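You operate a simulated robot arm through the tools that you are given. There is no shell and no other tool.

The job below is to be done with a simulated two-armed robot. You get a single attempt, and the scene is never put back.

Task
Set the test bearing's drag to 15 on the drag gauge; prove the shaft true.
Fine: slotted nut hard home, then back by the gauge; arm on, one whole turn to TRUE, arm clear.
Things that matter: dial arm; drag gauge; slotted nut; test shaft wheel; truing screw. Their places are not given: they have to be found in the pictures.

Only the result counts: the job must be done as asked and must still hold three seconds after the hand-in. Knocking over, shifting, dropping, spilling or breaking anything else fails it.

Robot
Two 6-joint arms with two-finger grippers on one trunk that stands fixed in place. Base frame: the origin is at the foot of the trunk, x ahead of it, y to its left, z up; the work surface is at about z = 850. Units: mm, degrees, N and s.
The left shoulder is at [30, 178, 1063], the right one opposite. With the tool pointing down near the work surface each hand reaches from about 500 to 820 mm from the base axis, measured 20 degrees to its own side. Payload 2.54 kg a hand.
The tool frame of a hand sits at the grasp point between the pads (the TCP): z along the fingers, y along the line on which they close. The tips reach 30 mm beyond it. Largest opening 116 mm; the body of the gripper starts 95 mm behind the TCP.
Orientation is told as [roll, pitch, yaw] about the base's x, y, z axes, in that order, counted from this pose: with the fingers straight down and closing along the base's y, the tool's x points along the base's -x, its y along +y and its z along -z.

Tools
- The arms move only by the tool send_rows. It takes "left_series", "right_series" or both (then of equal length, played together; a hand with none holds still); each is a list of rows, each an object (a shift or turn left out is 0, a gripper value left out holds the last) with "offset": the shift along the base's x, y, z in units of 20 mm (1.0 is 20 mm), a list of three; "turn": the turn, a rotation vector about the base's x, y, z in units of 6 degrees (1.0 is 6 degrees), a list of three; "claw": the gripper command, from -1 (fully open) to 1 (shut), values between in proportion. In form: [{"offset": [tx, ty, tz], "turn": [ax, ay, az], "claw": claw}, ...]. A call has 1 to 20 rows; each row shifts and turns the commanded pose from where the row before left it. A call with a number of a shift or a turn outside -1 to 1 is refused whole. Rows are played at 5 a second. More than 50 mm and 8.6 degrees between two rows, or a gripper value outside its range, and nothing of the call is played. Where a pose cannot be reached the arm comes as near as it can. A force on the tool above 50 N (or 10 N above the force at the start of the call, whichever is more), or a blocked arm, ends the call early, and 0.2 s more pass. Each finger travels about 153 mm/s and halts on what it meets, pressing with about 39 N; the grip force reading is that of the motor and also rises with nothing between the fingers. The clock runs only during rows and for 0.2 s after the last one: add rows that do not move to give the fingers time. The reply holds the time, the measured pose of the TCP, the force on the tool along the base axes, the opening and the grip force, in the units named above and with some noise, with the torque about the TCP (base axes, N m) and any sound that the robot's microphone picked up.
- Cameras (640 x 400 px; columns grow to the right, rows downward): "scene" is now at [43.5, -11.2, 1791.4]; the picture's right is [-0.19, -0.98, 0.00], its down [-0.76, 0.14, -0.64] and it looks along [0.63, -0.12, -0.77] (base axes); focal length 348 px, centre (320, 200). "left" rides on the left gripper at [69, 15, -122] in its tool frame; the picture's right is [-0.21, 0.98, 0.00], its down [-0.83, -0.18, -0.53] and it looks along [-0.52, -0.11, 0.85] (tool axes); focal length 251 px, centre (320, 200). "right" rides on the right gripper at [69, -15, -122] in its tool frame; the picture's right is [0.22, 0.98, 0.00], its down [-0.83, 0.18, -0.53] and it looks along [-0.52, 0.12, 0.85] (tool axes); focal length 251 px, centre (320, 200).
- camera(camera): a new picture of that camera. It takes no simulated time.
- raise_lower(by): slides the trunk up (or, below 0, down) by that many mm; the arms and the scene camera ride with it, the base frame stays. It gives what a move gives, with no picture.
- pan_tilt(pan, tilt): turns the head with the scene camera to pan (to the left, within 143 degrees either way) and tilt (down, from -29 to 69), counted from straight ahead of the robot. It gives what a move gives.
- pixel_to_xyz(camera, pixels): for up to 12 pixels [column, row] of the newest picture of that camera ("zoom" is the newest enlarged one), the place [x, y, z] in the base frame of the surface seen there, good to about 2 mm, but the place of the scene camera against the robot may be out by one fixed shift of up to 12 mm in any direction. It takes no simulated time.
- inspect(camera, box): a new picture of the part [left, top, right, bottom] of that camera's present view, enlarged. It takes no simulated time.
- hand_in(): hands the job in; it is judged then, once.

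Open the grippers and draw the arms clear of the work before you hand the job in, unless the task says otherwise.

The tools are called after "Call:" by a JSON object that holds its "method" and its "body". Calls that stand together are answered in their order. send_rows: Moves the arms, as the interface text tells. Its arguments: {"type":"object","properties":{"left_series":{"type":"array","items":{"type":"object","properties":{"offset":{"type":"array","items":{"type":"number"}},"turn":{"type":"array","items":{"type":"number"}},"claw":{"type":"number"}}}},"right_series":{"type":"array","items":{"type":"object","properties":{"offset":{"type":"array","items":{"type":"number"}},"turn":{"type":"array","items":{"type":"number"}},"claw":{"type":"number"}}}}},"required":[]} The other tools are called the same way: raise_lower (by) slides the trunk up or down; pan_tilt (pan, tilt) turns the head that bears the scene camera; camera (camera) takes a picture; pixel_to_xyz (camera, pixels) gives the place of the surface under pixels of a picture; inspect (camera, box) takes an enlarged picture of a part of a camera's view; hand_in () hands the job in.

At the start:

```text
clock: 0.0
left_eef_pos: [478.7, 154.9, 1214.3]
left_tcp_rot: [0.0, 0.0, 0.1]
left_wrist_force: [0.5, 0.7, 0.5]
left_ft_torque: [0.0, -0.03, 0.0]
left_width: 116.0
left_gripper_force: 0.1
right_eef_pos: [502.7, -233.0, 1221.1]
right_tcp_rot: [0.0, 0.0, -0.1]
right_wrist_force: [0.2, -0.5, 1.0]
right_ft_torque: [0.02, 0.01, -0.01]
right_width: 115.8
right_gripper_force: 0.0
trunk travel left (down, up): [-275.0, 265.0]
head pan, tilt: [-10.7, 50.3]
```

scene: 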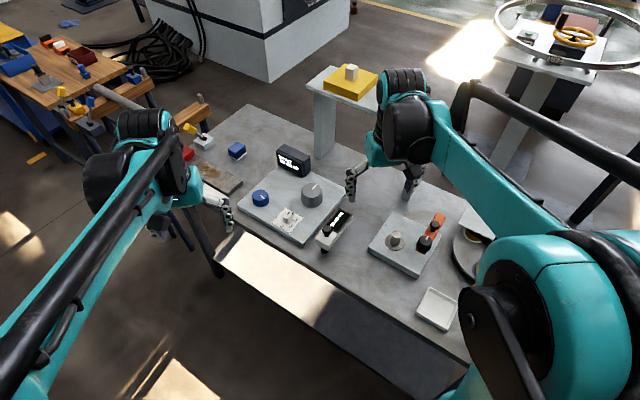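
right: 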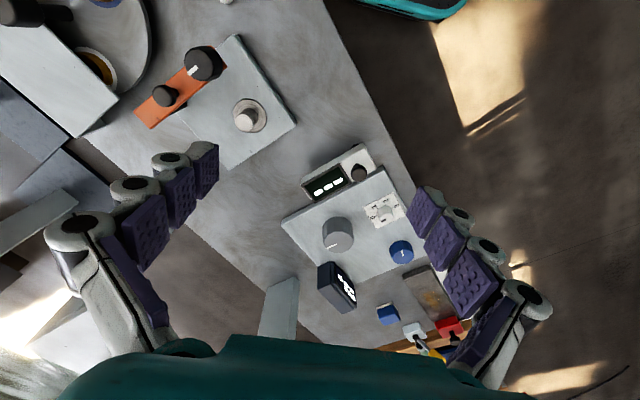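
left: 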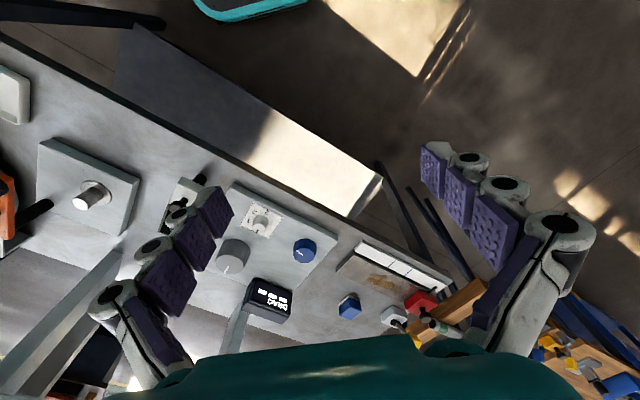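

The pictures show two plates: one on the left with a blue knob, a grey knob, a white chart and a dark display; one on the right with a post and an orange block carrying black knobs. I zoom in on both from the scene camera first.

Call:
{"method": "inspect", "body": {"camera": "scene", "box": [220, 130, 360, 260]}}

Call:
{"method": "inspect", "body": {"camera": "scene", "box": [350, 190, 490, 340]}}

Call:
{"method": "inspect", "body": {"camera": "right", "box": [260, 130, 440, 320]}}

Call:
{"method": "inspect", "body": {"camera": "right", "box": [120, 20, 310, 180]}}

Call:
{"method": "inspect", "body": {"camera": "left", "box": [160, 160, 400, 330]}}

```text
3.08 times, centred on (290, 195) of scene
```

zoom: 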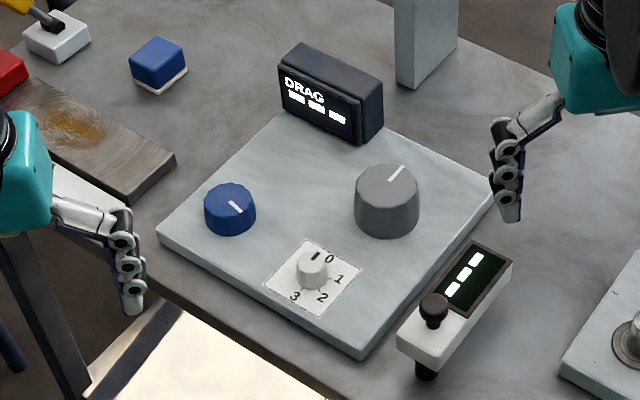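

```text
2.67 times, centred on (420, 265) of scene
```

zoom: 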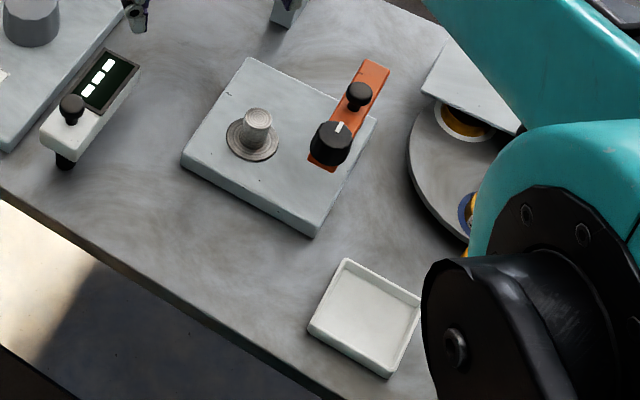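

```text
2.11 times, centred on (350, 225) of right
```

zoom: 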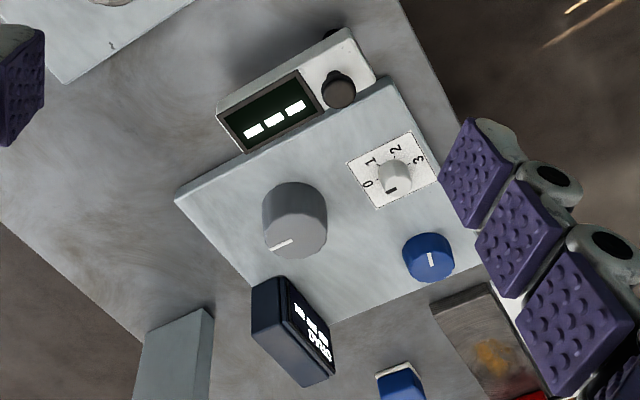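

```text
2.50 times, centred on (215, 100) of right
```

zoom: 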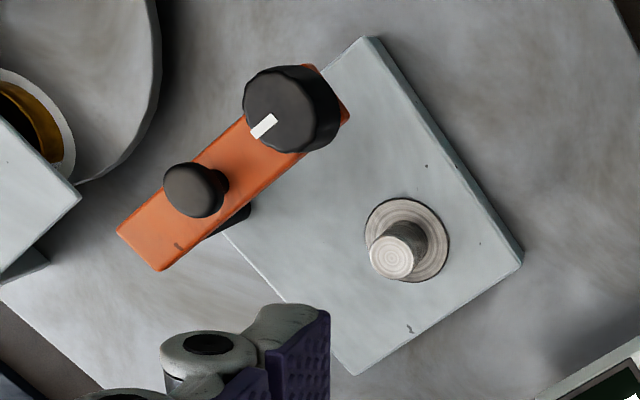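

```text
2.35 times, centred on (280, 245) of left
```

zoom: 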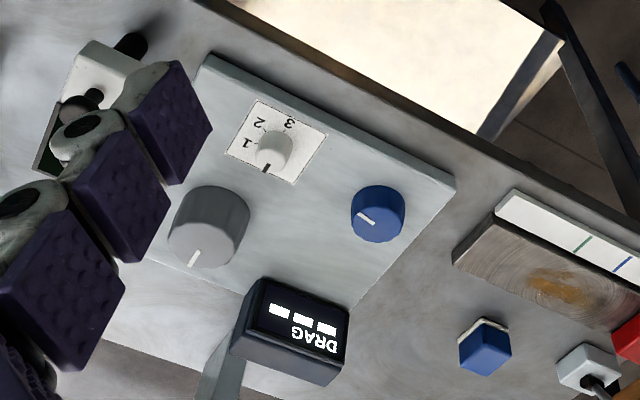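

The zooms show a DRAG display with dashes, a grey indexed knob, a 0–3 selector, a blue knob, a white unit with a green-black display and a black knob, and an orange bar on the right plate. I zoom further to make out the details of each.

Call:
{"method": "inspect", "body": {"camera": "scene", "box": [300, 195, 360, 265]}}

Call:
{"method": "inspect", "body": {"camera": "scene", "box": [265, 195, 315, 245]}}

Call:
{"method": "inspect", "body": {"camera": "scene", "box": [410, 205, 460, 260]}}

Call:
{"method": "inspect", "body": {"camera": "scene", "box": [370, 220, 420, 265]}}

Call:
{"method": "inspect", "body": {"camera": "scene", "box": [440, 190, 500, 290]}}

Call:
{"method": "inspect", "body": {"camera": "scene", "box": [300, 50, 400, 140]}}

Call:
{"method": "inspect", "body": {"camera": "scene", "box": [480, 0, 640, 100]}}

Call:
{"method": "inspect", "body": {"camera": "scene", "box": [160, 110, 260, 210]}}

```text
5.71 times, centred on (330, 230) of scene
```

zoom: 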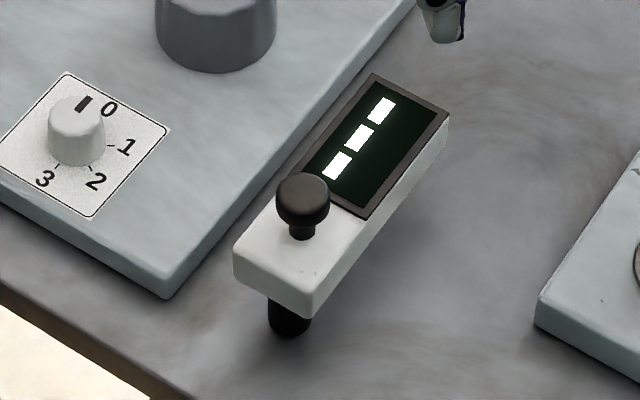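

```text
8.00 times, centred on (290, 220) of scene
```

zoom: 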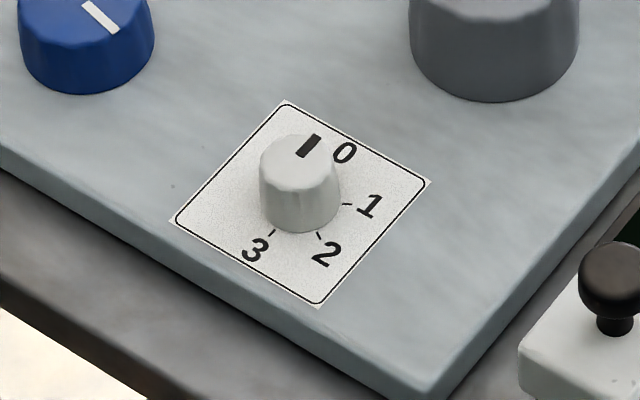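

```text
7.27 times, centred on (435, 232) of scene
```

zoom: 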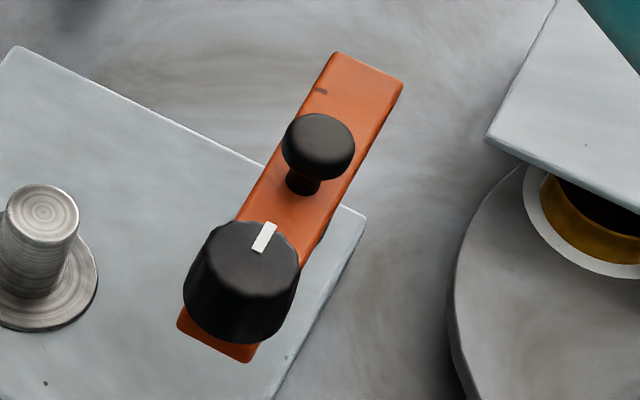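

```text
8.89 times, centred on (395, 242) of scene
```

zoom: 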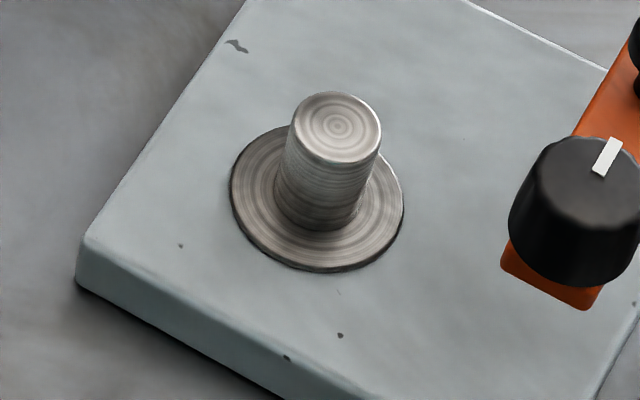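

```text
4.00 times, centred on (470, 240) of scene
```

zoom: 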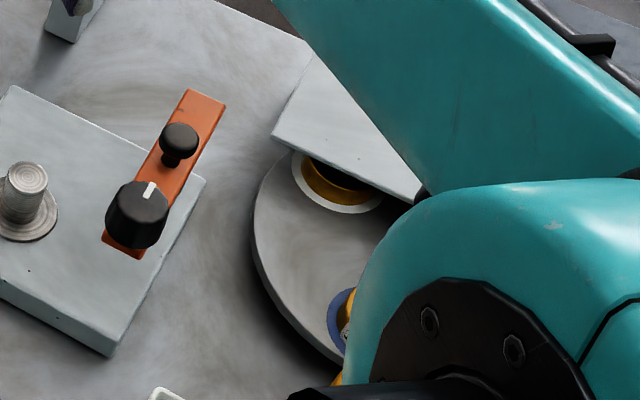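

```text
4.44 times, centred on (350, 95) of scene
```

zoom: 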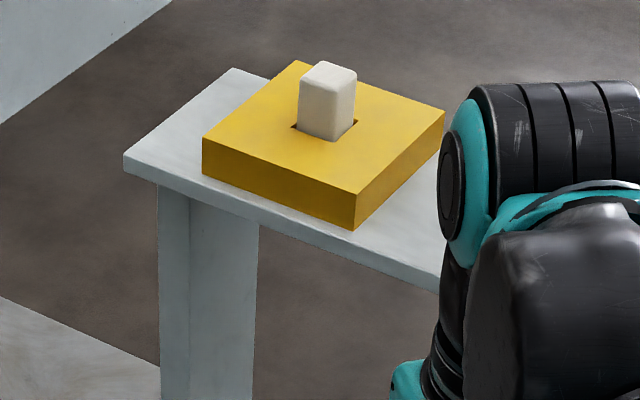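

```text
4.00 times, centred on (560, 50) of scene
```

zoom: 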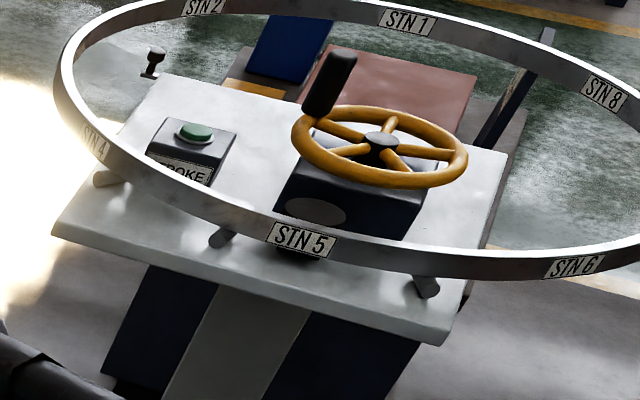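

```text
4.00 times, centred on (210, 160) of scene
```

zoom: 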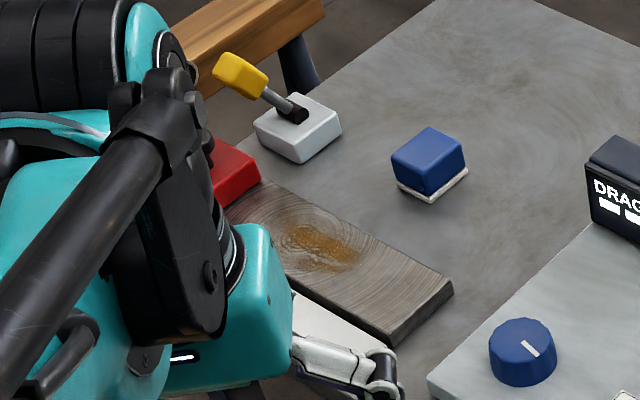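

I now measure the positions of the left plate's parts and the white dial unit in the scene picture.

Call:
{"method": "camera", "body": {"camera": "scene"}}

Call:
{"method": "pixel_to_xyz", "body": {"camera": "scene", "pixels": [[261, 194], [312, 188], [289, 215], [293, 160], [330, 238], [315, 232], [345, 216], [238, 204], [300, 241], [396, 234], [423, 243], [435, 218]]}}

Call:
{"method": "pixel_to_xyz", "body": {"camera": "right", "pixels": [[336, 228], [385, 205], [400, 243], [358, 173], [340, 178], [325, 185], [340, 285], [246, 118], [205, 63], [166, 95], [250, 60], [360, 250]]}}

Call:
{"method": "pixel_to_xyz", "body": {"camera": "left", "pixels": [[233, 248], [275, 223], [304, 249], [197, 178], [268, 295], [91, 196], [290, 270], [330, 235], [240, 190], [205, 181]]}}

```text
taken
```

scene: 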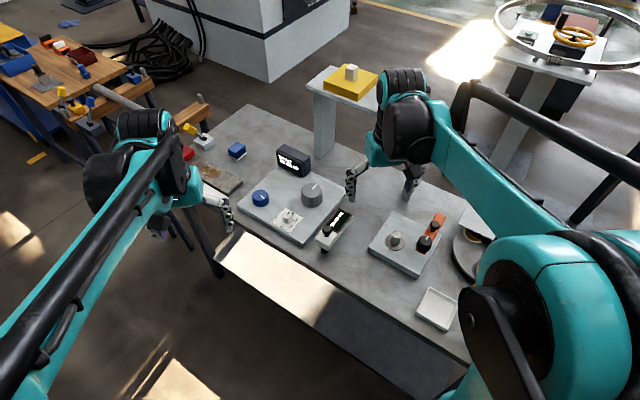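

```text
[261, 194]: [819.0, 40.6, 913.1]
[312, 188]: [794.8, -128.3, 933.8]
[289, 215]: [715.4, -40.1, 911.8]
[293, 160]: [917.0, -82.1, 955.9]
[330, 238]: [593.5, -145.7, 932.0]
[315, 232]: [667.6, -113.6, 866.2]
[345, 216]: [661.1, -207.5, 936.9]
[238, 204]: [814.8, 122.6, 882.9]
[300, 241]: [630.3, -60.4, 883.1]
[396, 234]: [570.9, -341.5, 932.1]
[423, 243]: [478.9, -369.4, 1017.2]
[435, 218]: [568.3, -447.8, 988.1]
```

```text
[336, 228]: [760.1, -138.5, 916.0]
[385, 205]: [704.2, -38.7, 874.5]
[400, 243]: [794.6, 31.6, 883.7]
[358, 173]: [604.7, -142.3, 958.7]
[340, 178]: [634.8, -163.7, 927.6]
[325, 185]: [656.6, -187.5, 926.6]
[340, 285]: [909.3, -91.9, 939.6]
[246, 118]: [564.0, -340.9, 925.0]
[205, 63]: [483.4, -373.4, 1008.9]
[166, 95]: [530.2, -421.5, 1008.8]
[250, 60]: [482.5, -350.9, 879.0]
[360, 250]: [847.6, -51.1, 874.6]
```

```text
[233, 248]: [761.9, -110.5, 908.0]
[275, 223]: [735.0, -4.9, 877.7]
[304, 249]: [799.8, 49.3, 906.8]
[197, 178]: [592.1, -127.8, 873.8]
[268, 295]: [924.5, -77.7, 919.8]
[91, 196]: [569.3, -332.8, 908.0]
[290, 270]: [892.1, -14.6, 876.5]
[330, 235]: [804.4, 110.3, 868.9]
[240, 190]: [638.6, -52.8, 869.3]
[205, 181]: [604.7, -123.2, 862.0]
```

The left hand's camera should see the left plate better from nearer, so I move it to about [520, 0, 1100], away from the right hand.

Call:
{"method": "send_rows", "body": {"left_series": [{"offset": [0.26, -0.97, -0.71]}, {"offset": [0.26, -0.97, -0.71]}, {"offset": [0.26, -0.97, -0.71]}, {"offset": [0.26, -0.97, -0.71]}, {"offset": [0.26, -0.97, -0.71]}, {"offset": [0.26, -0.97, -0.71]}, {"offset": [0.26, -0.97, -0.71]}, {"offset": [0.26, -0.97, -0.71]}, {"offset": [0, 0, 0]}]}}

Call:
{"method": "camera", "body": {"camera": "left"}}

Call:
{"method": "camera", "body": {"camera": "right"}}

```text
clock: 2.0
left_eef_pos: [520.7, 0.7, 1099.5]
left_tcp_rot: [0.1, -0.1, 0.1]
left_wrist_force: [0.6, 0.0, 0.4]
left_ft_torque: [-0.04, -0.01, 0.01]
left_width: 115.9
left_gripper_force: 0.0
right_eef_pos: [502.9, -232.7, 1221.2]
right_tcp_rot: [0.0, 0.0, 0.0]
right_wrist_force: [-0.5, 0.2, 0.4]
right_ft_torque: [0.0, -0.02, -0.01]
right_width: 115.9
right_gripper_force: 0.0
trunk travel left (down, up): [-275.0, 265.0]
head pan, tilt: [-10.7, 50.3]
```

```text
taken
```

left: 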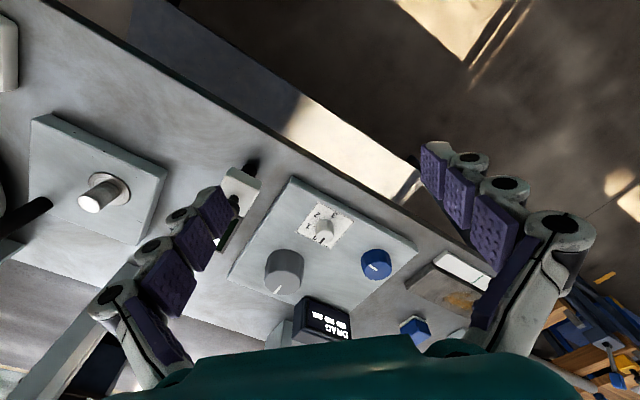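

```text
taken
```

right: 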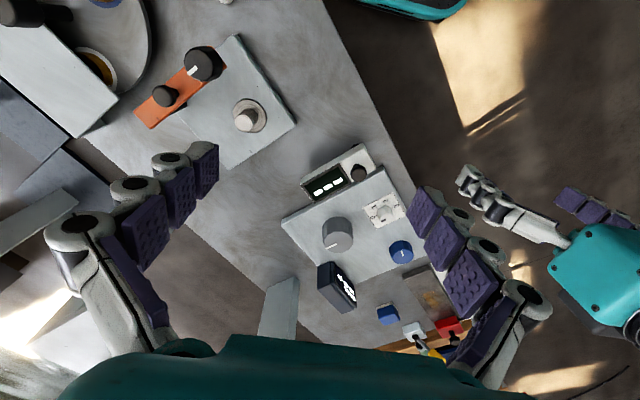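

The left camera at this nearer spot shows the plate parts: white selector at (325,228), grey knob at (285,270), blue knob at (376,264), and the white unit at (237,190). I enlarge these.

Call:
{"method": "inspect", "body": {"camera": "left", "box": [240, 170, 420, 340]}}

Call:
{"method": "inspect", "body": {"camera": "left", "box": [190, 140, 280, 260]}}

Call:
{"method": "inspect", "body": {"camera": "left", "box": [20, 110, 180, 260]}}

Call:
{"method": "inspect", "body": {"camera": "right", "box": [300, 130, 390, 210]}}

Call:
{"method": "inspect", "body": {"camera": "right", "box": [120, 30, 240, 150]}}

```text
2.35 times, centred on (330, 255) of left
```

zoom: 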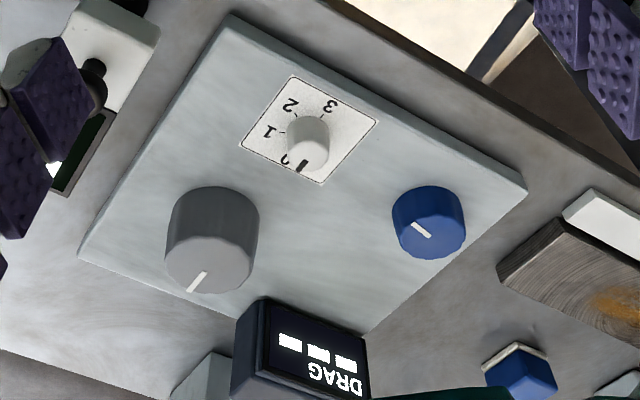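

```text
3.33 times, centred on (235, 200) of left
```

zoom: 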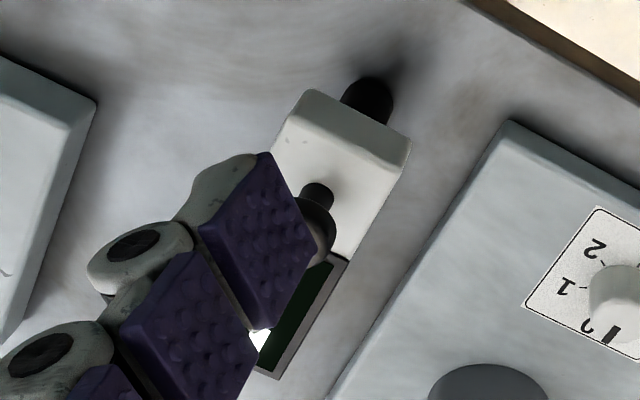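

```text
2.67 times, centred on (100, 185) of left
```

zoom: 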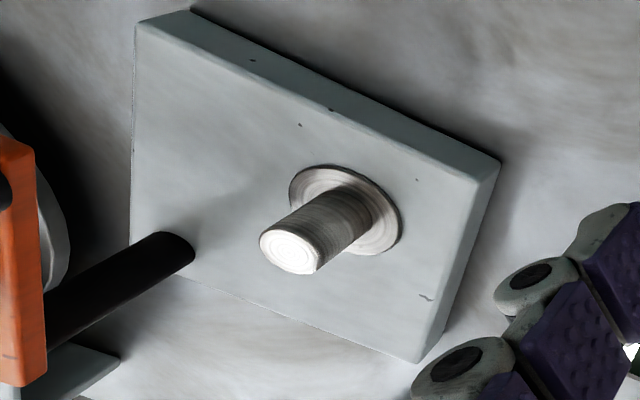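

```text
5.00 times, centred on (345, 170) of right
```

zoom: 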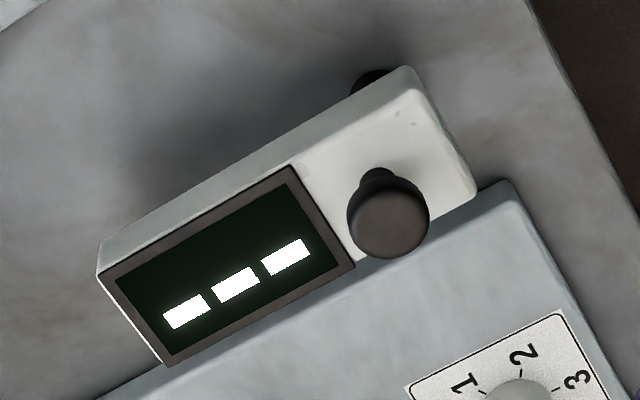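

```text
3.33 times, centred on (180, 90) of right
```

zoom: 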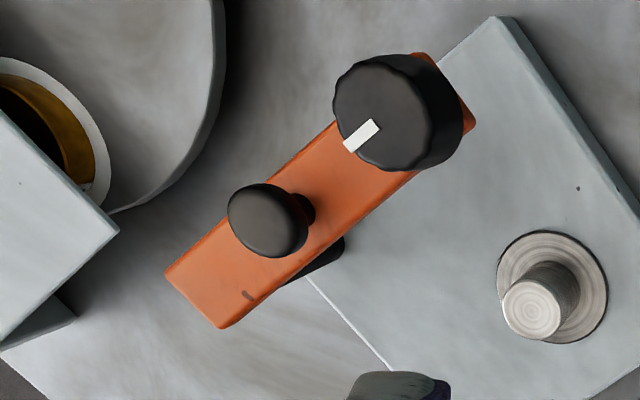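

The white unit is an arm pivoted on a black post at its near end, with a display and a lift knob: that looks like the dial arm. I enlarge the left plate again and measure the knob tops and their rims.

Call:
{"method": "inspect", "body": {"camera": "left", "box": [250, 190, 410, 310]}}

```text
3.33 times, centred on (330, 250) of left
```

zoom: 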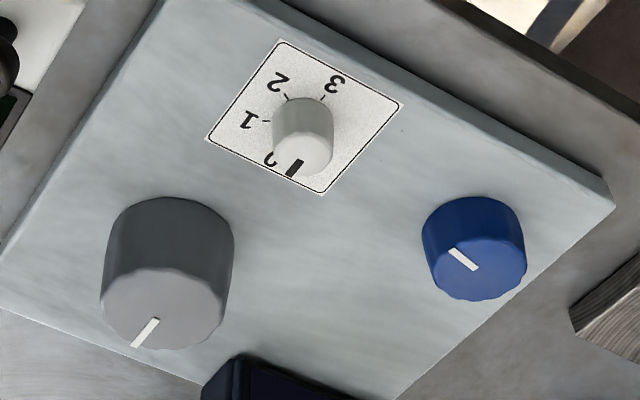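

I measure the top faces of grey, blue and white knobs in this enlarged picture.

Call:
{"method": "pixel_to_xyz", "body": {"camera": "zoom", "pixels": [[162, 308], [106, 305], [217, 310], [163, 344], [480, 268], [440, 265], [520, 268], [478, 297], [303, 155], [278, 155], [328, 158], [304, 172]]}}

Call:
{"method": "pixel_to_xyz", "body": {"camera": "zoom", "pixels": [[152, 325], [463, 260], [295, 168], [300, 240], [370, 300], [280, 50], [400, 105], [215, 135], [325, 188], [20, 235], [600, 200], [160, 2]]}}

```text
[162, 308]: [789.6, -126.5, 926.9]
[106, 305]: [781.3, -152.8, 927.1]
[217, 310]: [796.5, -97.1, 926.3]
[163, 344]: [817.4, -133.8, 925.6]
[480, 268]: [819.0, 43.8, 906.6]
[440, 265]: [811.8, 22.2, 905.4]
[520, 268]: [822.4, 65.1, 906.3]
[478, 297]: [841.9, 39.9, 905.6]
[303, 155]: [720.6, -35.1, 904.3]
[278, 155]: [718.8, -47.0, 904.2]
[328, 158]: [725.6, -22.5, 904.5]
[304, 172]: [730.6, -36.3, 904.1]
```

```text
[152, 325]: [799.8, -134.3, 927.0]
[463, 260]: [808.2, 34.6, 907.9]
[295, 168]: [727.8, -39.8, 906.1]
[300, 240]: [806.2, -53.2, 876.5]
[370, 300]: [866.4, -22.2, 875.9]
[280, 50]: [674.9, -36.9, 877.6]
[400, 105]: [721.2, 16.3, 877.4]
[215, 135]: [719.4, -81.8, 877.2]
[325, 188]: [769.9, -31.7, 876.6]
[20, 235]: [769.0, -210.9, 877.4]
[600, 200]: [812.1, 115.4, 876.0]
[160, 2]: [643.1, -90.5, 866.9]
```

Grey knob: centre about (789,-125), 60 mm across, top z 927; blue knob: (818,44), 45 mm, top 906; white selector: (721,-35), top 904; plate at 877. I draw the left hand back and bring the right hand above the grey knob, staying high.

Call:
{"method": "send_rows", "body": {"left_series": [{"offset": [-0.26, 0.97, 0.71]}, {"offset": [-0.26, 0.97, 0.71]}, {"offset": [-0.26, 0.97, 0.71]}, {"offset": [-0.26, 0.97, 0.71]}, {"offset": [-0.26, 0.97, 0.71]}, {"offset": [-0.26, 0.97, 0.71]}, {"offset": [-0.26, 0.97, 0.71]}, {"offset": [-0.26, 0.97, 0.71]}, {"offset": [0, 0, 0]}, {"offset": [0, 0, 0]}, {"offset": [0, 0, 0]}, {"offset": [0, 0, 0]}, {"offset": [0, 0, 0]}, {"offset": [0, 0, 0]}, {"offset": [0, 0, 0]}, {"offset": [0, 0, 0]}], "right_series": [{"offset": [0.95, 0.36, -0.7]}, {"offset": [0.95, 0.36, -0.7]}, {"offset": [0.95, 0.36, -0.7]}, {"offset": [0.95, 0.36, -0.7]}, {"offset": [0.95, 0.36, -0.7]}, {"offset": [0.95, 0.36, -0.7]}, {"offset": [0.95, 0.36, -0.7]}, {"offset": [0.95, 0.36, -0.7]}, {"offset": [0.95, 0.36, -0.7]}, {"offset": [0.95, 0.36, -0.7]}, {"offset": [0.95, 0.36, -0.7]}, {"offset": [0.95, 0.36, -0.7]}, {"offset": [0.95, 0.36, -0.7]}, {"offset": [0.95, 0.36, -0.7]}, {"offset": [0.95, 0.36, -0.7]}, {"offset": [0, 0, 0]}]}}

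Call:
{"method": "camera", "body": {"camera": "right"}}

Call:
{"method": "camera", "body": {"camera": "scene"}}

Call:
{"method": "camera", "body": {"camera": "left"}}

```text
clock: 5.4
left_eef_pos: [477.6, 154.9, 1214.5]
left_tcp_rot: [0.0, -0.1, 0.0]
left_wrist_force: [-0.4, 0.7, 0.5]
left_ft_torque: [-0.02, -0.04, -0.01]
left_width: 115.9
left_gripper_force: 0.2
right_eef_pos: [788.7, -125.4, 1011.8]
right_tcp_rot: [0.0, 0.0, 0.0]
right_wrist_force: [0.4, -0.2, 0.2]
right_ft_torque: [0.02, 0.01, -0.02]
right_width: 116.1
right_gripper_force: 0.1
trunk travel left (down, up): [-275.0, 265.0]
head pan, tilt: [-10.7, 50.3]
```

```text
taken
```

right: 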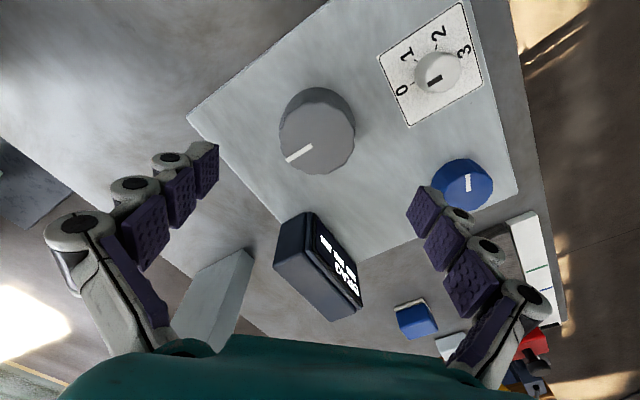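

```text
taken
```

scene: 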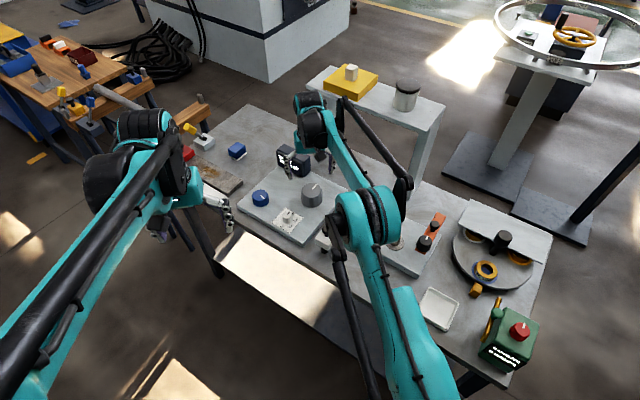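

```text
taken
```

left: 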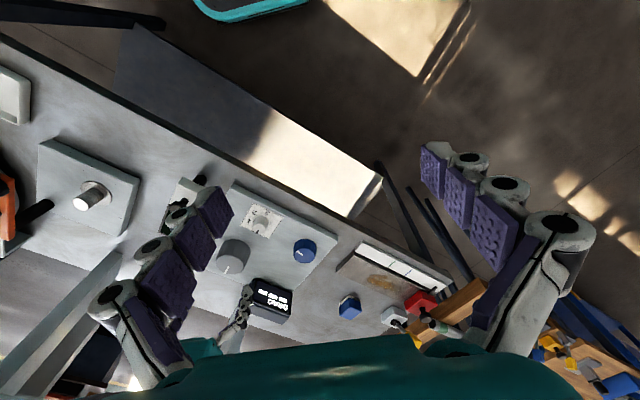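

The right hand stands over the grey knob (318,130 in its picture). I enlarge that picture to refine the grey and selector positions.

Call:
{"method": "inspect", "body": {"camera": "right", "box": [250, 60, 390, 200]}}

Call:
{"method": "inspect", "body": {"camera": "right", "box": [370, 0, 510, 130]}}

Call:
{"method": "inspect", "body": {"camera": "right", "box": [420, 140, 510, 220]}}

Call:
{"method": "pixel_to_xyz", "body": {"camera": "right", "pixels": [[282, 148], [350, 150], [316, 170], [318, 122], [300, 153], [436, 73], [437, 190], [464, 190], [464, 205], [488, 190], [437, 60], [420, 80]]}}

```text
2.86 times, centred on (320, 130) of right
```

zoom: 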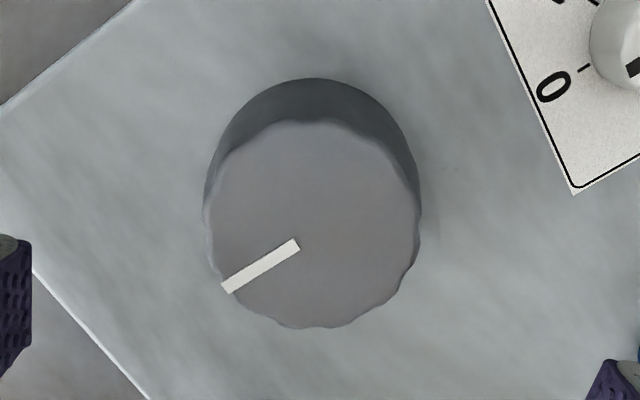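

```text
3.08 times, centred on (440, 65) of right
```

zoom: 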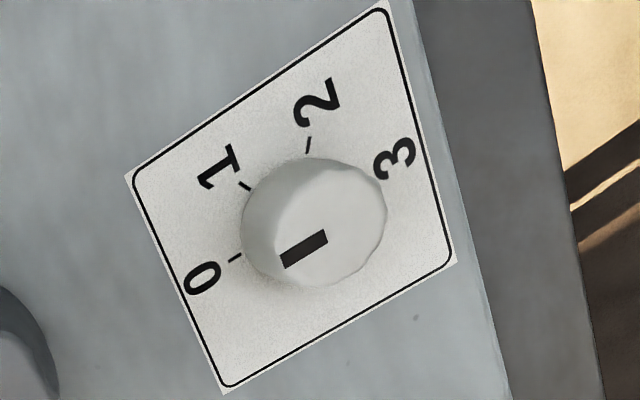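

```text
5.00 times, centred on (465, 180) of right
```

zoom: 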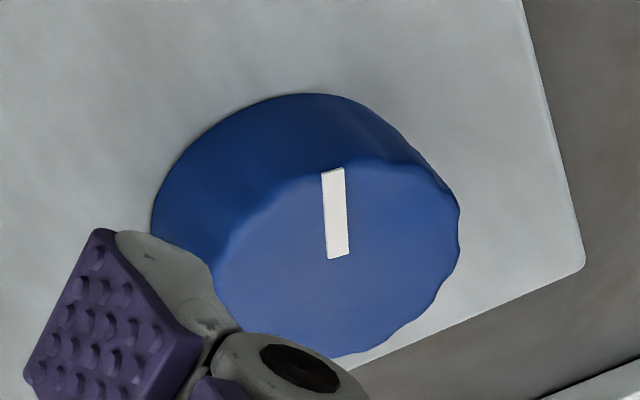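

```text
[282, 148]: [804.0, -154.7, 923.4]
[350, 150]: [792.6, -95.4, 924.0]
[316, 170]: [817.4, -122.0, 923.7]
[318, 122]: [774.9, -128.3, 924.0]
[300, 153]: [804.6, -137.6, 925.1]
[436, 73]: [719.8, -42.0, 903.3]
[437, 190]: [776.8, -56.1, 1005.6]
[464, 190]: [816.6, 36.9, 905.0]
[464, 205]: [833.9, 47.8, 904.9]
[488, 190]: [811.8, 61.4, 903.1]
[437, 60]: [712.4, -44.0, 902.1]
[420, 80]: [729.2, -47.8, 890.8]
```

The grey knob's top centre comes out at about (790,-126), its white mark pointing toward (+x,-y). I pre-rotate the right wrist by +60° while still high, to see its yaw range and to have room for a clockwise turn.

Call:
{"method": "send_rows", "body": {"right_series": [{"turn": [0, 0, 1]}, {"turn": [0, 0, 1]}, {"turn": [0, 0, 1]}, {"turn": [0, 0, 1]}, {"turn": [0, 0, 1]}, {"turn": [0, 0, 1]}, {"turn": [0, 0, 1]}, {"turn": [0, 0, 1]}, {"turn": [0, 0, 1]}, {"turn": [0, 0, 1]}, {"turn": [0, 0, 0]}]}}

Call:
{"method": "camera", "body": {"camera": "scene"}}

Call:
{"method": "camera", "body": {"camera": "right"}}

```text
clock: 7.8
left_eef_pos: [478.1, 156.5, 1212.2]
left_tcp_rot: [0.0, 0.0, 0.0]
left_wrist_force: [-0.4, -0.3, 0.4]
left_ft_torque: [0.01, 0.03, -0.02]
left_width: 116.0
left_gripper_force: 0.1
right_eef_pos: [788.4, -125.0, 1010.9]
right_tcp_rot: [-0.1, 0.1, 60.1]
right_wrist_force: [-0.4, -0.2, 0.5]
right_ft_torque: [0.0, 0.01, -0.03]
right_width: 115.9
right_gripper_force: 0.0
trunk travel left (down, up): [-275.0, 265.0]
head pan, tilt: [-10.7, 50.3]
```

```text
taken
```

scene: 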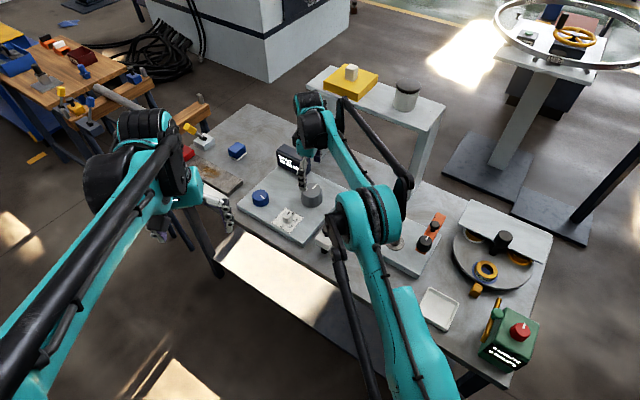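

```text
taken
```

right: 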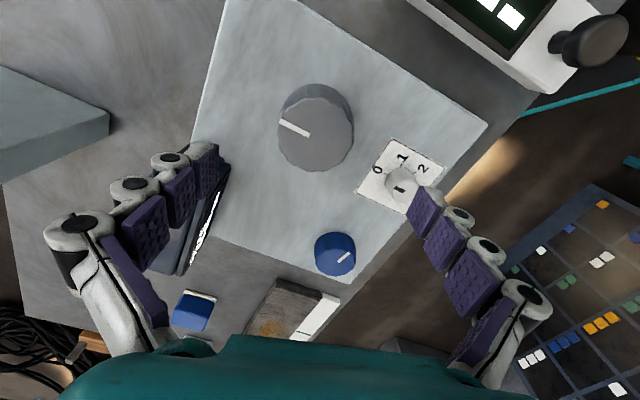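

The wrist reached +60° without trouble and the finger paths are clear of the selector (distance about 58 mm). I narrow the opening to about 84 mm and go down to TCP z ≈ 915 around the grey knob.

Call:
{"method": "send_rows", "body": {"right_series": [{"offset": [0.08, -0.05, 0], "claw": -0.45}, {"offset": [0, 0, -0.8]}, {"offset": [0, 0, -0.8]}, {"offset": [0, 0, -0.8]}, {"offset": [0, 0, -0.8]}, {"offset": [0, 0, -0.8]}, {"offset": [0, 0, -0.75]}, {"offset": [0, 0, 0]}]}}

Call:
{"method": "camera", "body": {"camera": "right"}}

Call:
{"method": "inspect", "body": {"camera": "scene", "box": [230, 120, 370, 260]}}

```text
clock: 9.6
left_eef_pos: [478.6, 156.1, 1213.9]
left_tcp_rot: [0.0, 0.1, 0.2]
left_wrist_force: [-0.4, -0.6, -0.4]
left_ft_torque: [0.01, 0.01, -0.02]
left_width: 116.2
left_gripper_force: 0.2
right_eef_pos: [788.3, -124.9, 915.9]
right_tcp_rot: [-0.2, 0.0, 60.0]
right_wrist_force: [0.6, -0.7, -0.2]
right_ft_torque: [0.0, -0.01, 0.02]
right_width: 84.3
right_gripper_force: 0.0
trunk travel left (down, up): [-275.0, 265.0]
head pan, tilt: [-10.7, 50.3]
```

```text
taken
```

right: 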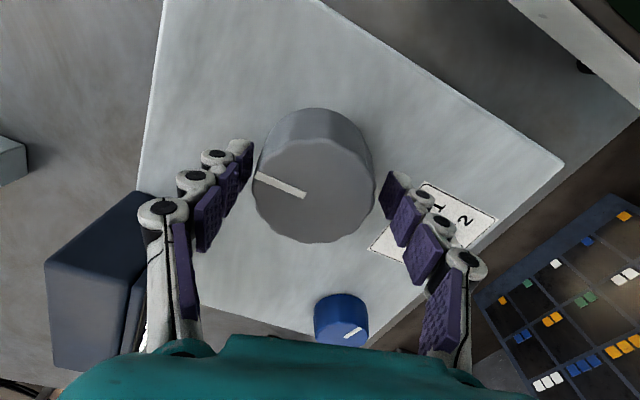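

```text
2.86 times, centred on (300, 190) of scene
```

zoom: 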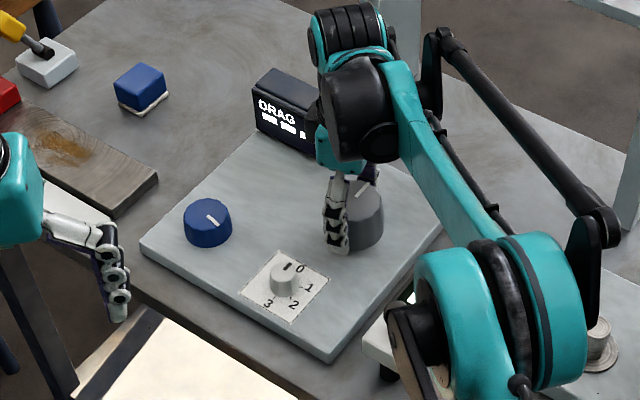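

The fingers straddle the grey knob evenly in the right picture (pads at x≈245 and 395 around the knob at 315). I close on it gently.

Call:
{"method": "send_rows", "body": {"right_series": [{"claw": -0.2}, {"claw": -0.05}, {"claw": 0.05}, {"claw": 0.15}, {"offset": [0, 0, 0]}]}}

Call:
{"method": "camera", "body": {"camera": "right"}}

```text
clock: 10.8
left_eef_pos: [478.5, 154.3, 1213.2]
left_tcp_rot: [0.1, -0.1, 0.0]
left_wrist_force: [-0.4, -0.2, -0.5]
left_ft_torque: [-0.05, 0.0, -0.02]
left_width: 115.8
left_gripper_force: 0.0
right_eef_pos: [789.8, -129.3, 915.0]
right_tcp_rot: [-0.2, 0.0, 59.8]
right_wrist_force: [26.5, -16.0, 21.9]
right_ft_torque: [-1.09, -0.36, -0.05]
right_width: 69.3
right_gripper_force: 44.9
trunk travel left (down, up): [-275.0, 265.0]
head pan, tilt: [-10.7, 50.3]
```

```text
taken
```

right: 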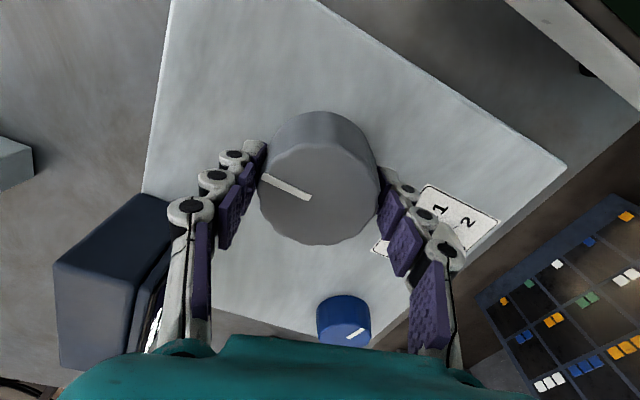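

Closed at 69 mm on the grey knob, with a side force of (26,-16) N, so the hand sits a few mm off centre. I shift it (+3,-2) mm to centre on the knob and read again.

Call:
{"method": "send_rows", "body": {"right_series": [{"offset": [0.08, -0.05, 0]}, {"offset": [0.08, -0.05, 0]}, {"offset": [0, 0, 0]}]}}

```text
clock: 11.6
left_eef_pos: [478.4, 154.6, 1213.4]
left_tcp_rot: [0.0, 0.0, 0.0]
left_wrist_force: [-0.1, 0.8, 0.3]
left_ft_torque: [0.0, -0.02, -0.02]
left_width: 116.2
left_gripper_force: 0.1
right_eef_pos: [790.4, -129.0, 916.2]
right_tcp_rot: [-0.1, -0.1, 60.0]
right_wrist_force: [17.1, -11.5, 9.5]
right_ft_torque: [-0.99, -1.32, -0.04]
right_width: 69.1
right_gripper_force: 44.6
right hand out of reach, approached as far as the arm can: row 2
trunk travel left (down, up): [-275.0, 265.0]
head pan, tilt: [-10.7, 50.3]
```

The reply says the right arm is at its reach limit here, so the trunk height matters. I open, rise to about z 1030 and probe how far +x it gets at that height.

Call:
{"method": "send_rows", "body": {"right_series": [{"claw": -0.45}, {"offset": [0, 0, 0]}, {"offset": [0, 0, 1]}, {"offset": [0, 0, 1]}, {"offset": [0, 0, 1]}, {"offset": [0, 0, 1]}, {"offset": [0, 0, 1]}, {"offset": [0, 0, 0.75]}, {"offset": [0, 0, 0]}]}}

Call:
{"method": "send_rows", "body": {"right_series": [{"offset": [1, 0, 0]}, {"offset": [1, 0, 0]}, {"offset": [1, 0, 0]}, {"offset": [1, 0, 0]}, {"offset": [0, 0, 0]}]}}

Call:
{"method": "inspect", "body": {"camera": "left", "box": [180, 150, 380, 330]}}

```text
clock: 13.6
left_eef_pos: [479.4, 154.9, 1213.5]
left_tcp_rot: [0.0, 0.0, 0.1]
left_wrist_force: [0.8, 0.6, -0.5]
left_ft_torque: [0.01, -0.04, -0.03]
left_width: 115.8
left_gripper_force: 0.0
right_eef_pos: [789.5, -127.6, 1032.9]
right_tcp_rot: [0.0, 0.0, 60.0]
right_wrist_force: [-0.3, -0.6, -0.4]
right_ft_torque: [-0.01, -0.02, 0.01]
right_width: 84.1
right_gripper_force: 0.1
trunk travel left (down, up): [-275.0, 265.0]
head pan, tilt: [-10.7, 50.3]
```

```text
clock: 14.8
left_eef_pos: [477.7, 155.7, 1213.3]
left_tcp_rot: [0.1, 0.0, 0.0]
left_wrist_force: [0.1, 1.0, -0.2]
left_ft_torque: [-0.01, -0.02, -0.01]
left_width: 115.7
left_gripper_force: 0.1
right_eef_pos: [807.1, -128.2, 1031.5]
right_tcp_rot: [-0.1, -0.1, 60.1]
right_wrist_force: [0.7, -0.2, 0.5]
right_ft_torque: [-0.02, 0.0, -0.01]
right_width: 84.2
right_gripper_force: 0.0
right hand out of reach, approached as far as the arm can: row 1, 2, 3, 4
trunk travel left (down, up): [-275.0, 265.0]
head pan, tilt: [-10.7, 50.3]
```

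```text
2.22 times, centred on (280, 240) of left
```

zoom: 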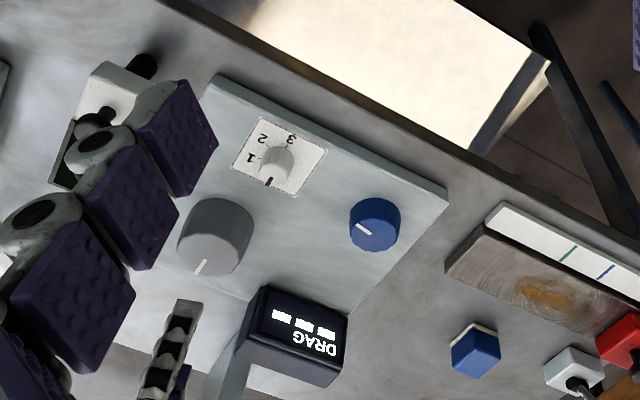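

At z 1031 the limit is x≈807, at z 916 about 790, so lowering the trunk by roughly 170 mm gives the best reach at knob height. First I raise the right hand and draw it back so it stays clear when the trunk goes down.

Call:
{"method": "send_rows", "body": {"right_series": [{"offset": [-1, 0, 1]}, {"offset": [-1, 0, 1]}, {"offset": [-1, 0, 1]}, {"offset": [-1, 0, 1]}, {"offset": [-1, 0, 1]}, {"offset": [-1, 0, 1]}, {"offset": [-1, 0, 1]}, {"offset": [-1, 0, 1]}, {"offset": [0, 0, 1]}, {"offset": [0, 0, 0]}]}}

```text
clock: 17.0
left_eef_pos: [477.9, 155.7, 1213.8]
left_tcp_rot: [0.0, 0.0, 0.0]
left_wrist_force: [-0.6, 0.5, -0.1]
left_ft_torque: [0.02, -0.03, -0.02]
left_width: 116.1
left_gripper_force: 0.0
right_eef_pos: [646.8, -129.6, 1212.0]
right_tcp_rot: [0.0, 0.0, 60.0]
right_wrist_force: [0.8, -0.8, -0.1]
right_ft_torque: [-0.03, 0.02, 0.0]
right_width: 84.1
right_gripper_force: 0.0
trunk travel left (down, up): [-275.0, 265.0]
head pan, tilt: [-10.7, 50.3]
```

Both hands are now at about z 1212, well above everything, so I lower the trunk by 160 mm.

Call:
{"method": "raise_lower", "body": {"by": -160}}

Call:
{"method": "camera", "body": {"camera": "scene"}}

Call:
{"method": "camera", "body": {"camera": "left"}}

Call:
{"method": "camera", "body": {"camera": "right"}}

```text
clock: 18.8
left_eef_pos: [478.8, 154.5, 1054.9]
left_tcp_rot: [-0.1, 0.0, 0.1]
left_wrist_force: [-0.7, 0.0, -0.6]
left_ft_torque: [0.0, 0.0, -0.01]
left_width: 115.9
left_gripper_force: 0.1
right_eef_pos: [647.4, -129.1, 1051.0]
right_tcp_rot: [0.0, 0.0, 60.0]
right_wrist_force: [0.5, 0.1, -0.2]
right_ft_torque: [0.01, 0.0, 0.04]
right_width: 83.9
right_gripper_force: 0.1
trunk travel left (down, up): [-115.0, 425.0]
head pan, tilt: [-10.7, 50.3]
```

```text
taken
```

scene: 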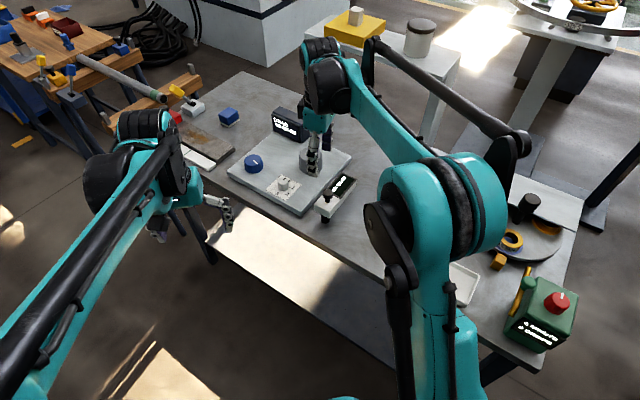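

```text
taken
```

left: 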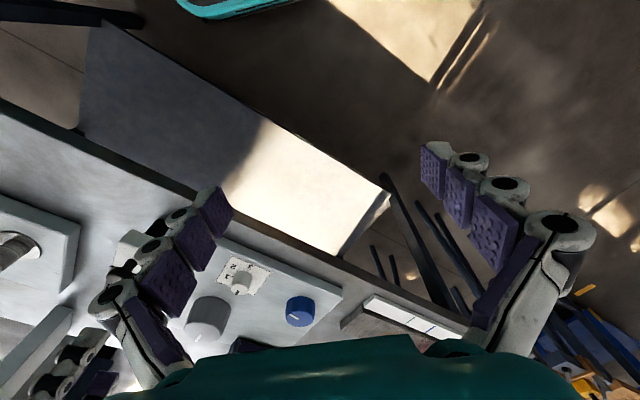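

```text
taken
```

right: 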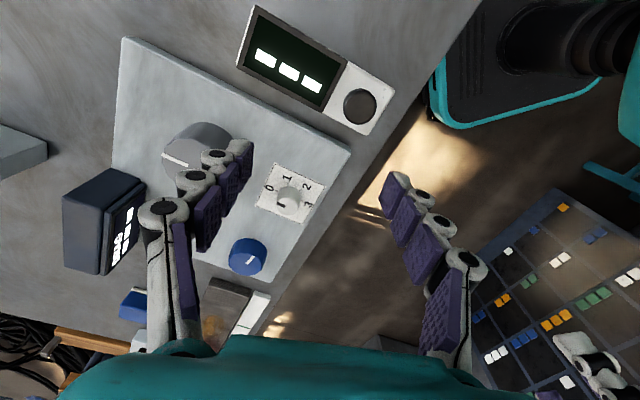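

From here the right camera sees the dial arm whole (display at (288,65), knob at (360,106)). I enlarge and measure it and the plate parts.

Call:
{"method": "inspect", "body": {"camera": "right", "box": [220, 0, 410, 150]}}

Call:
{"method": "pixel_to_xyz", "body": {"camera": "zoom", "pixels": [[430, 262], [470, 262], [130, 20], [58, 170], [500, 180], [440, 360], [300, 180], [400, 220], [545, 220], [350, 300], [130, 200], [470, 290]]}}

Call:
{"method": "pixel_to_xyz", "body": {"camera": "right", "pixels": [[248, 257], [232, 256], [264, 258], [248, 270], [289, 205], [75, 235], [115, 190], [140, 195], [200, 150], [180, 165], [300, 200], [100, 270]]}}

```text
2.67 times, centred on (315, 75) of right
```

zoom: 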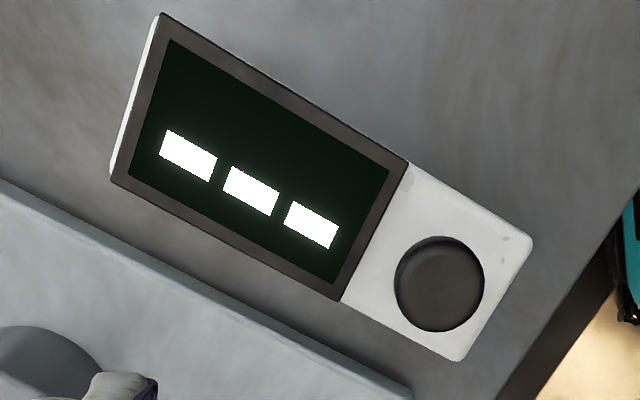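

```text
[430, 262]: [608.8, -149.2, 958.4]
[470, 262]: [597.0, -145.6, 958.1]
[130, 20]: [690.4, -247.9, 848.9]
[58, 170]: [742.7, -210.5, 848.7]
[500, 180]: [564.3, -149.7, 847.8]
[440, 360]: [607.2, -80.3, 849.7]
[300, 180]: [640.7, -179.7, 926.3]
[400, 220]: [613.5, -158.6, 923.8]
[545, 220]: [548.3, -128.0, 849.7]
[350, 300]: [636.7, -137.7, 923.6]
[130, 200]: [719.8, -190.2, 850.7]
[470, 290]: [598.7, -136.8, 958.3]
```

```text
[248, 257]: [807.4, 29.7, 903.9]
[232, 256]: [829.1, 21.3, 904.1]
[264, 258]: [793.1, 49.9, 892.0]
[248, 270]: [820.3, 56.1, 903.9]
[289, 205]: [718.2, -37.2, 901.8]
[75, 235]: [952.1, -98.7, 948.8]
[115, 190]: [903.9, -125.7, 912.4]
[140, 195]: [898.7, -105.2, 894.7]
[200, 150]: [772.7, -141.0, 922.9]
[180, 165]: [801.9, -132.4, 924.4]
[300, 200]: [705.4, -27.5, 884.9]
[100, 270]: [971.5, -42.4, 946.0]
```

The dial arm's top is at z≈924, its knob at (605,-144,958), lying along direction (+0.7,-0.7). I look from the now lower scene camera at the arm's underside and post, and at the DRAG display.

Call:
{"method": "inspect", "body": {"camera": "scene", "box": [300, 165, 370, 235]}}

Call:
{"method": "inspect", "body": {"camera": "scene", "box": [260, 95, 320, 155]}}

Call:
{"method": "inspect", "body": {"camera": "left", "box": [90, 200, 350, 360]}}

```text
5.71 times, centred on (335, 200) of scene
```

zoom: 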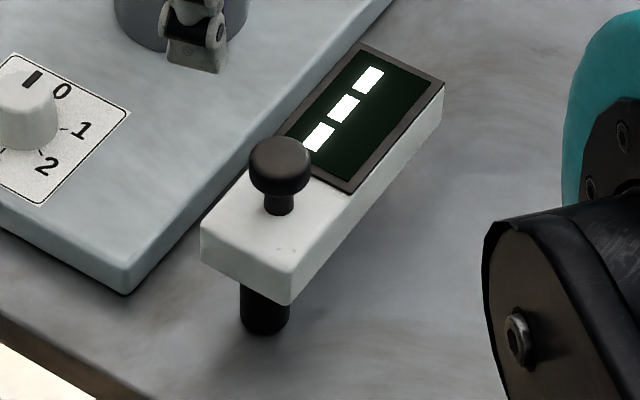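

```text
6.67 times, centred on (290, 125) of scene
```

zoom: 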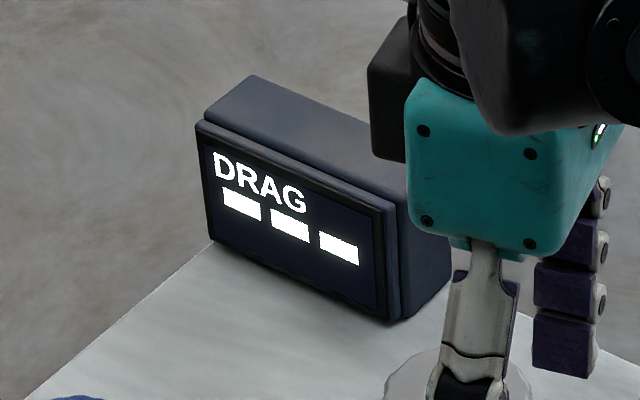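

```text
2.46 times, centred on (220, 280) of left
```

zoom: 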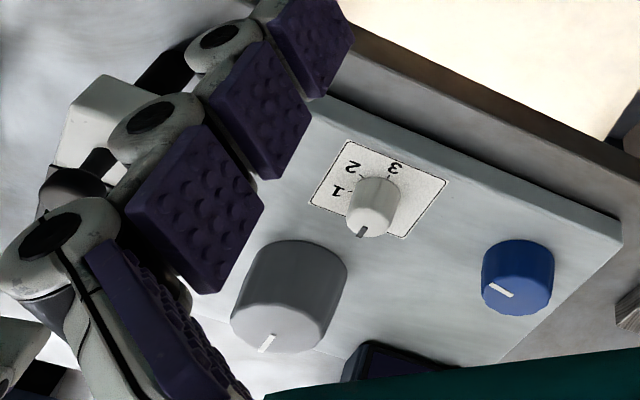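

The post under the arm's near end is its pivot. I bring the right hand back over the grey knob at (792,-128) and lower it again, now with more reach.

Call:
{"method": "send_rows", "body": {"right_series": [{"offset": [0.9, 0, 0]}, {"offset": [0.9, 0, 0]}, {"offset": [0.9, 0, 0]}, {"offset": [0.9, 0, 0]}, {"offset": [0.9, 0, 0]}, {"offset": [0.9, 0, 0]}, {"offset": [0.9, 0, 0]}, {"offset": [0.95, 0, 0]}, {"offset": [0, 0, -0.9]}, {"offset": [0, 0, -0.9]}, {"offset": [0, 0, -0.9]}, {"offset": [0, 0, -0.9]}, {"offset": [0, 0, -0.9]}, {"offset": [0, 0, -0.9]}, {"offset": [0, 0, -0.9]}, {"offset": [0, 0, -0.4]}, {"offset": [0, 0, 0]}]}}

Call:
{"method": "camera", "body": {"camera": "right"}}

```text
clock: 22.4
left_eef_pos: [478.8, 155.0, 1052.5]
left_tcp_rot: [0.1, -0.1, 0.0]
left_wrist_force: [-0.1, -0.2, -0.8]
left_ft_torque: [0.01, 0.02, 0.0]
left_width: 116.0
left_gripper_force: 0.1
right_eef_pos: [769.4, -131.4, 911.3]
right_tcp_rot: [-0.1, 0.0, 60.0]
right_wrist_force: [5.8, -10.7, 11.1]
right_ft_torque: [-0.11, -0.37, -0.3]
right_width: 102.6
right_gripper_force: 10.0
right hand out of reach, approached as far as the arm can: row 7, 8
trunk travel left (down, up): [-115.0, 425.0]
head pan, tilt: [-10.7, 50.3]
```

```text
taken
```

right: 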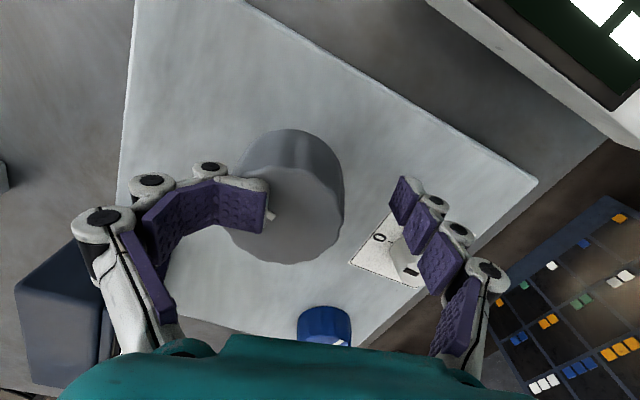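

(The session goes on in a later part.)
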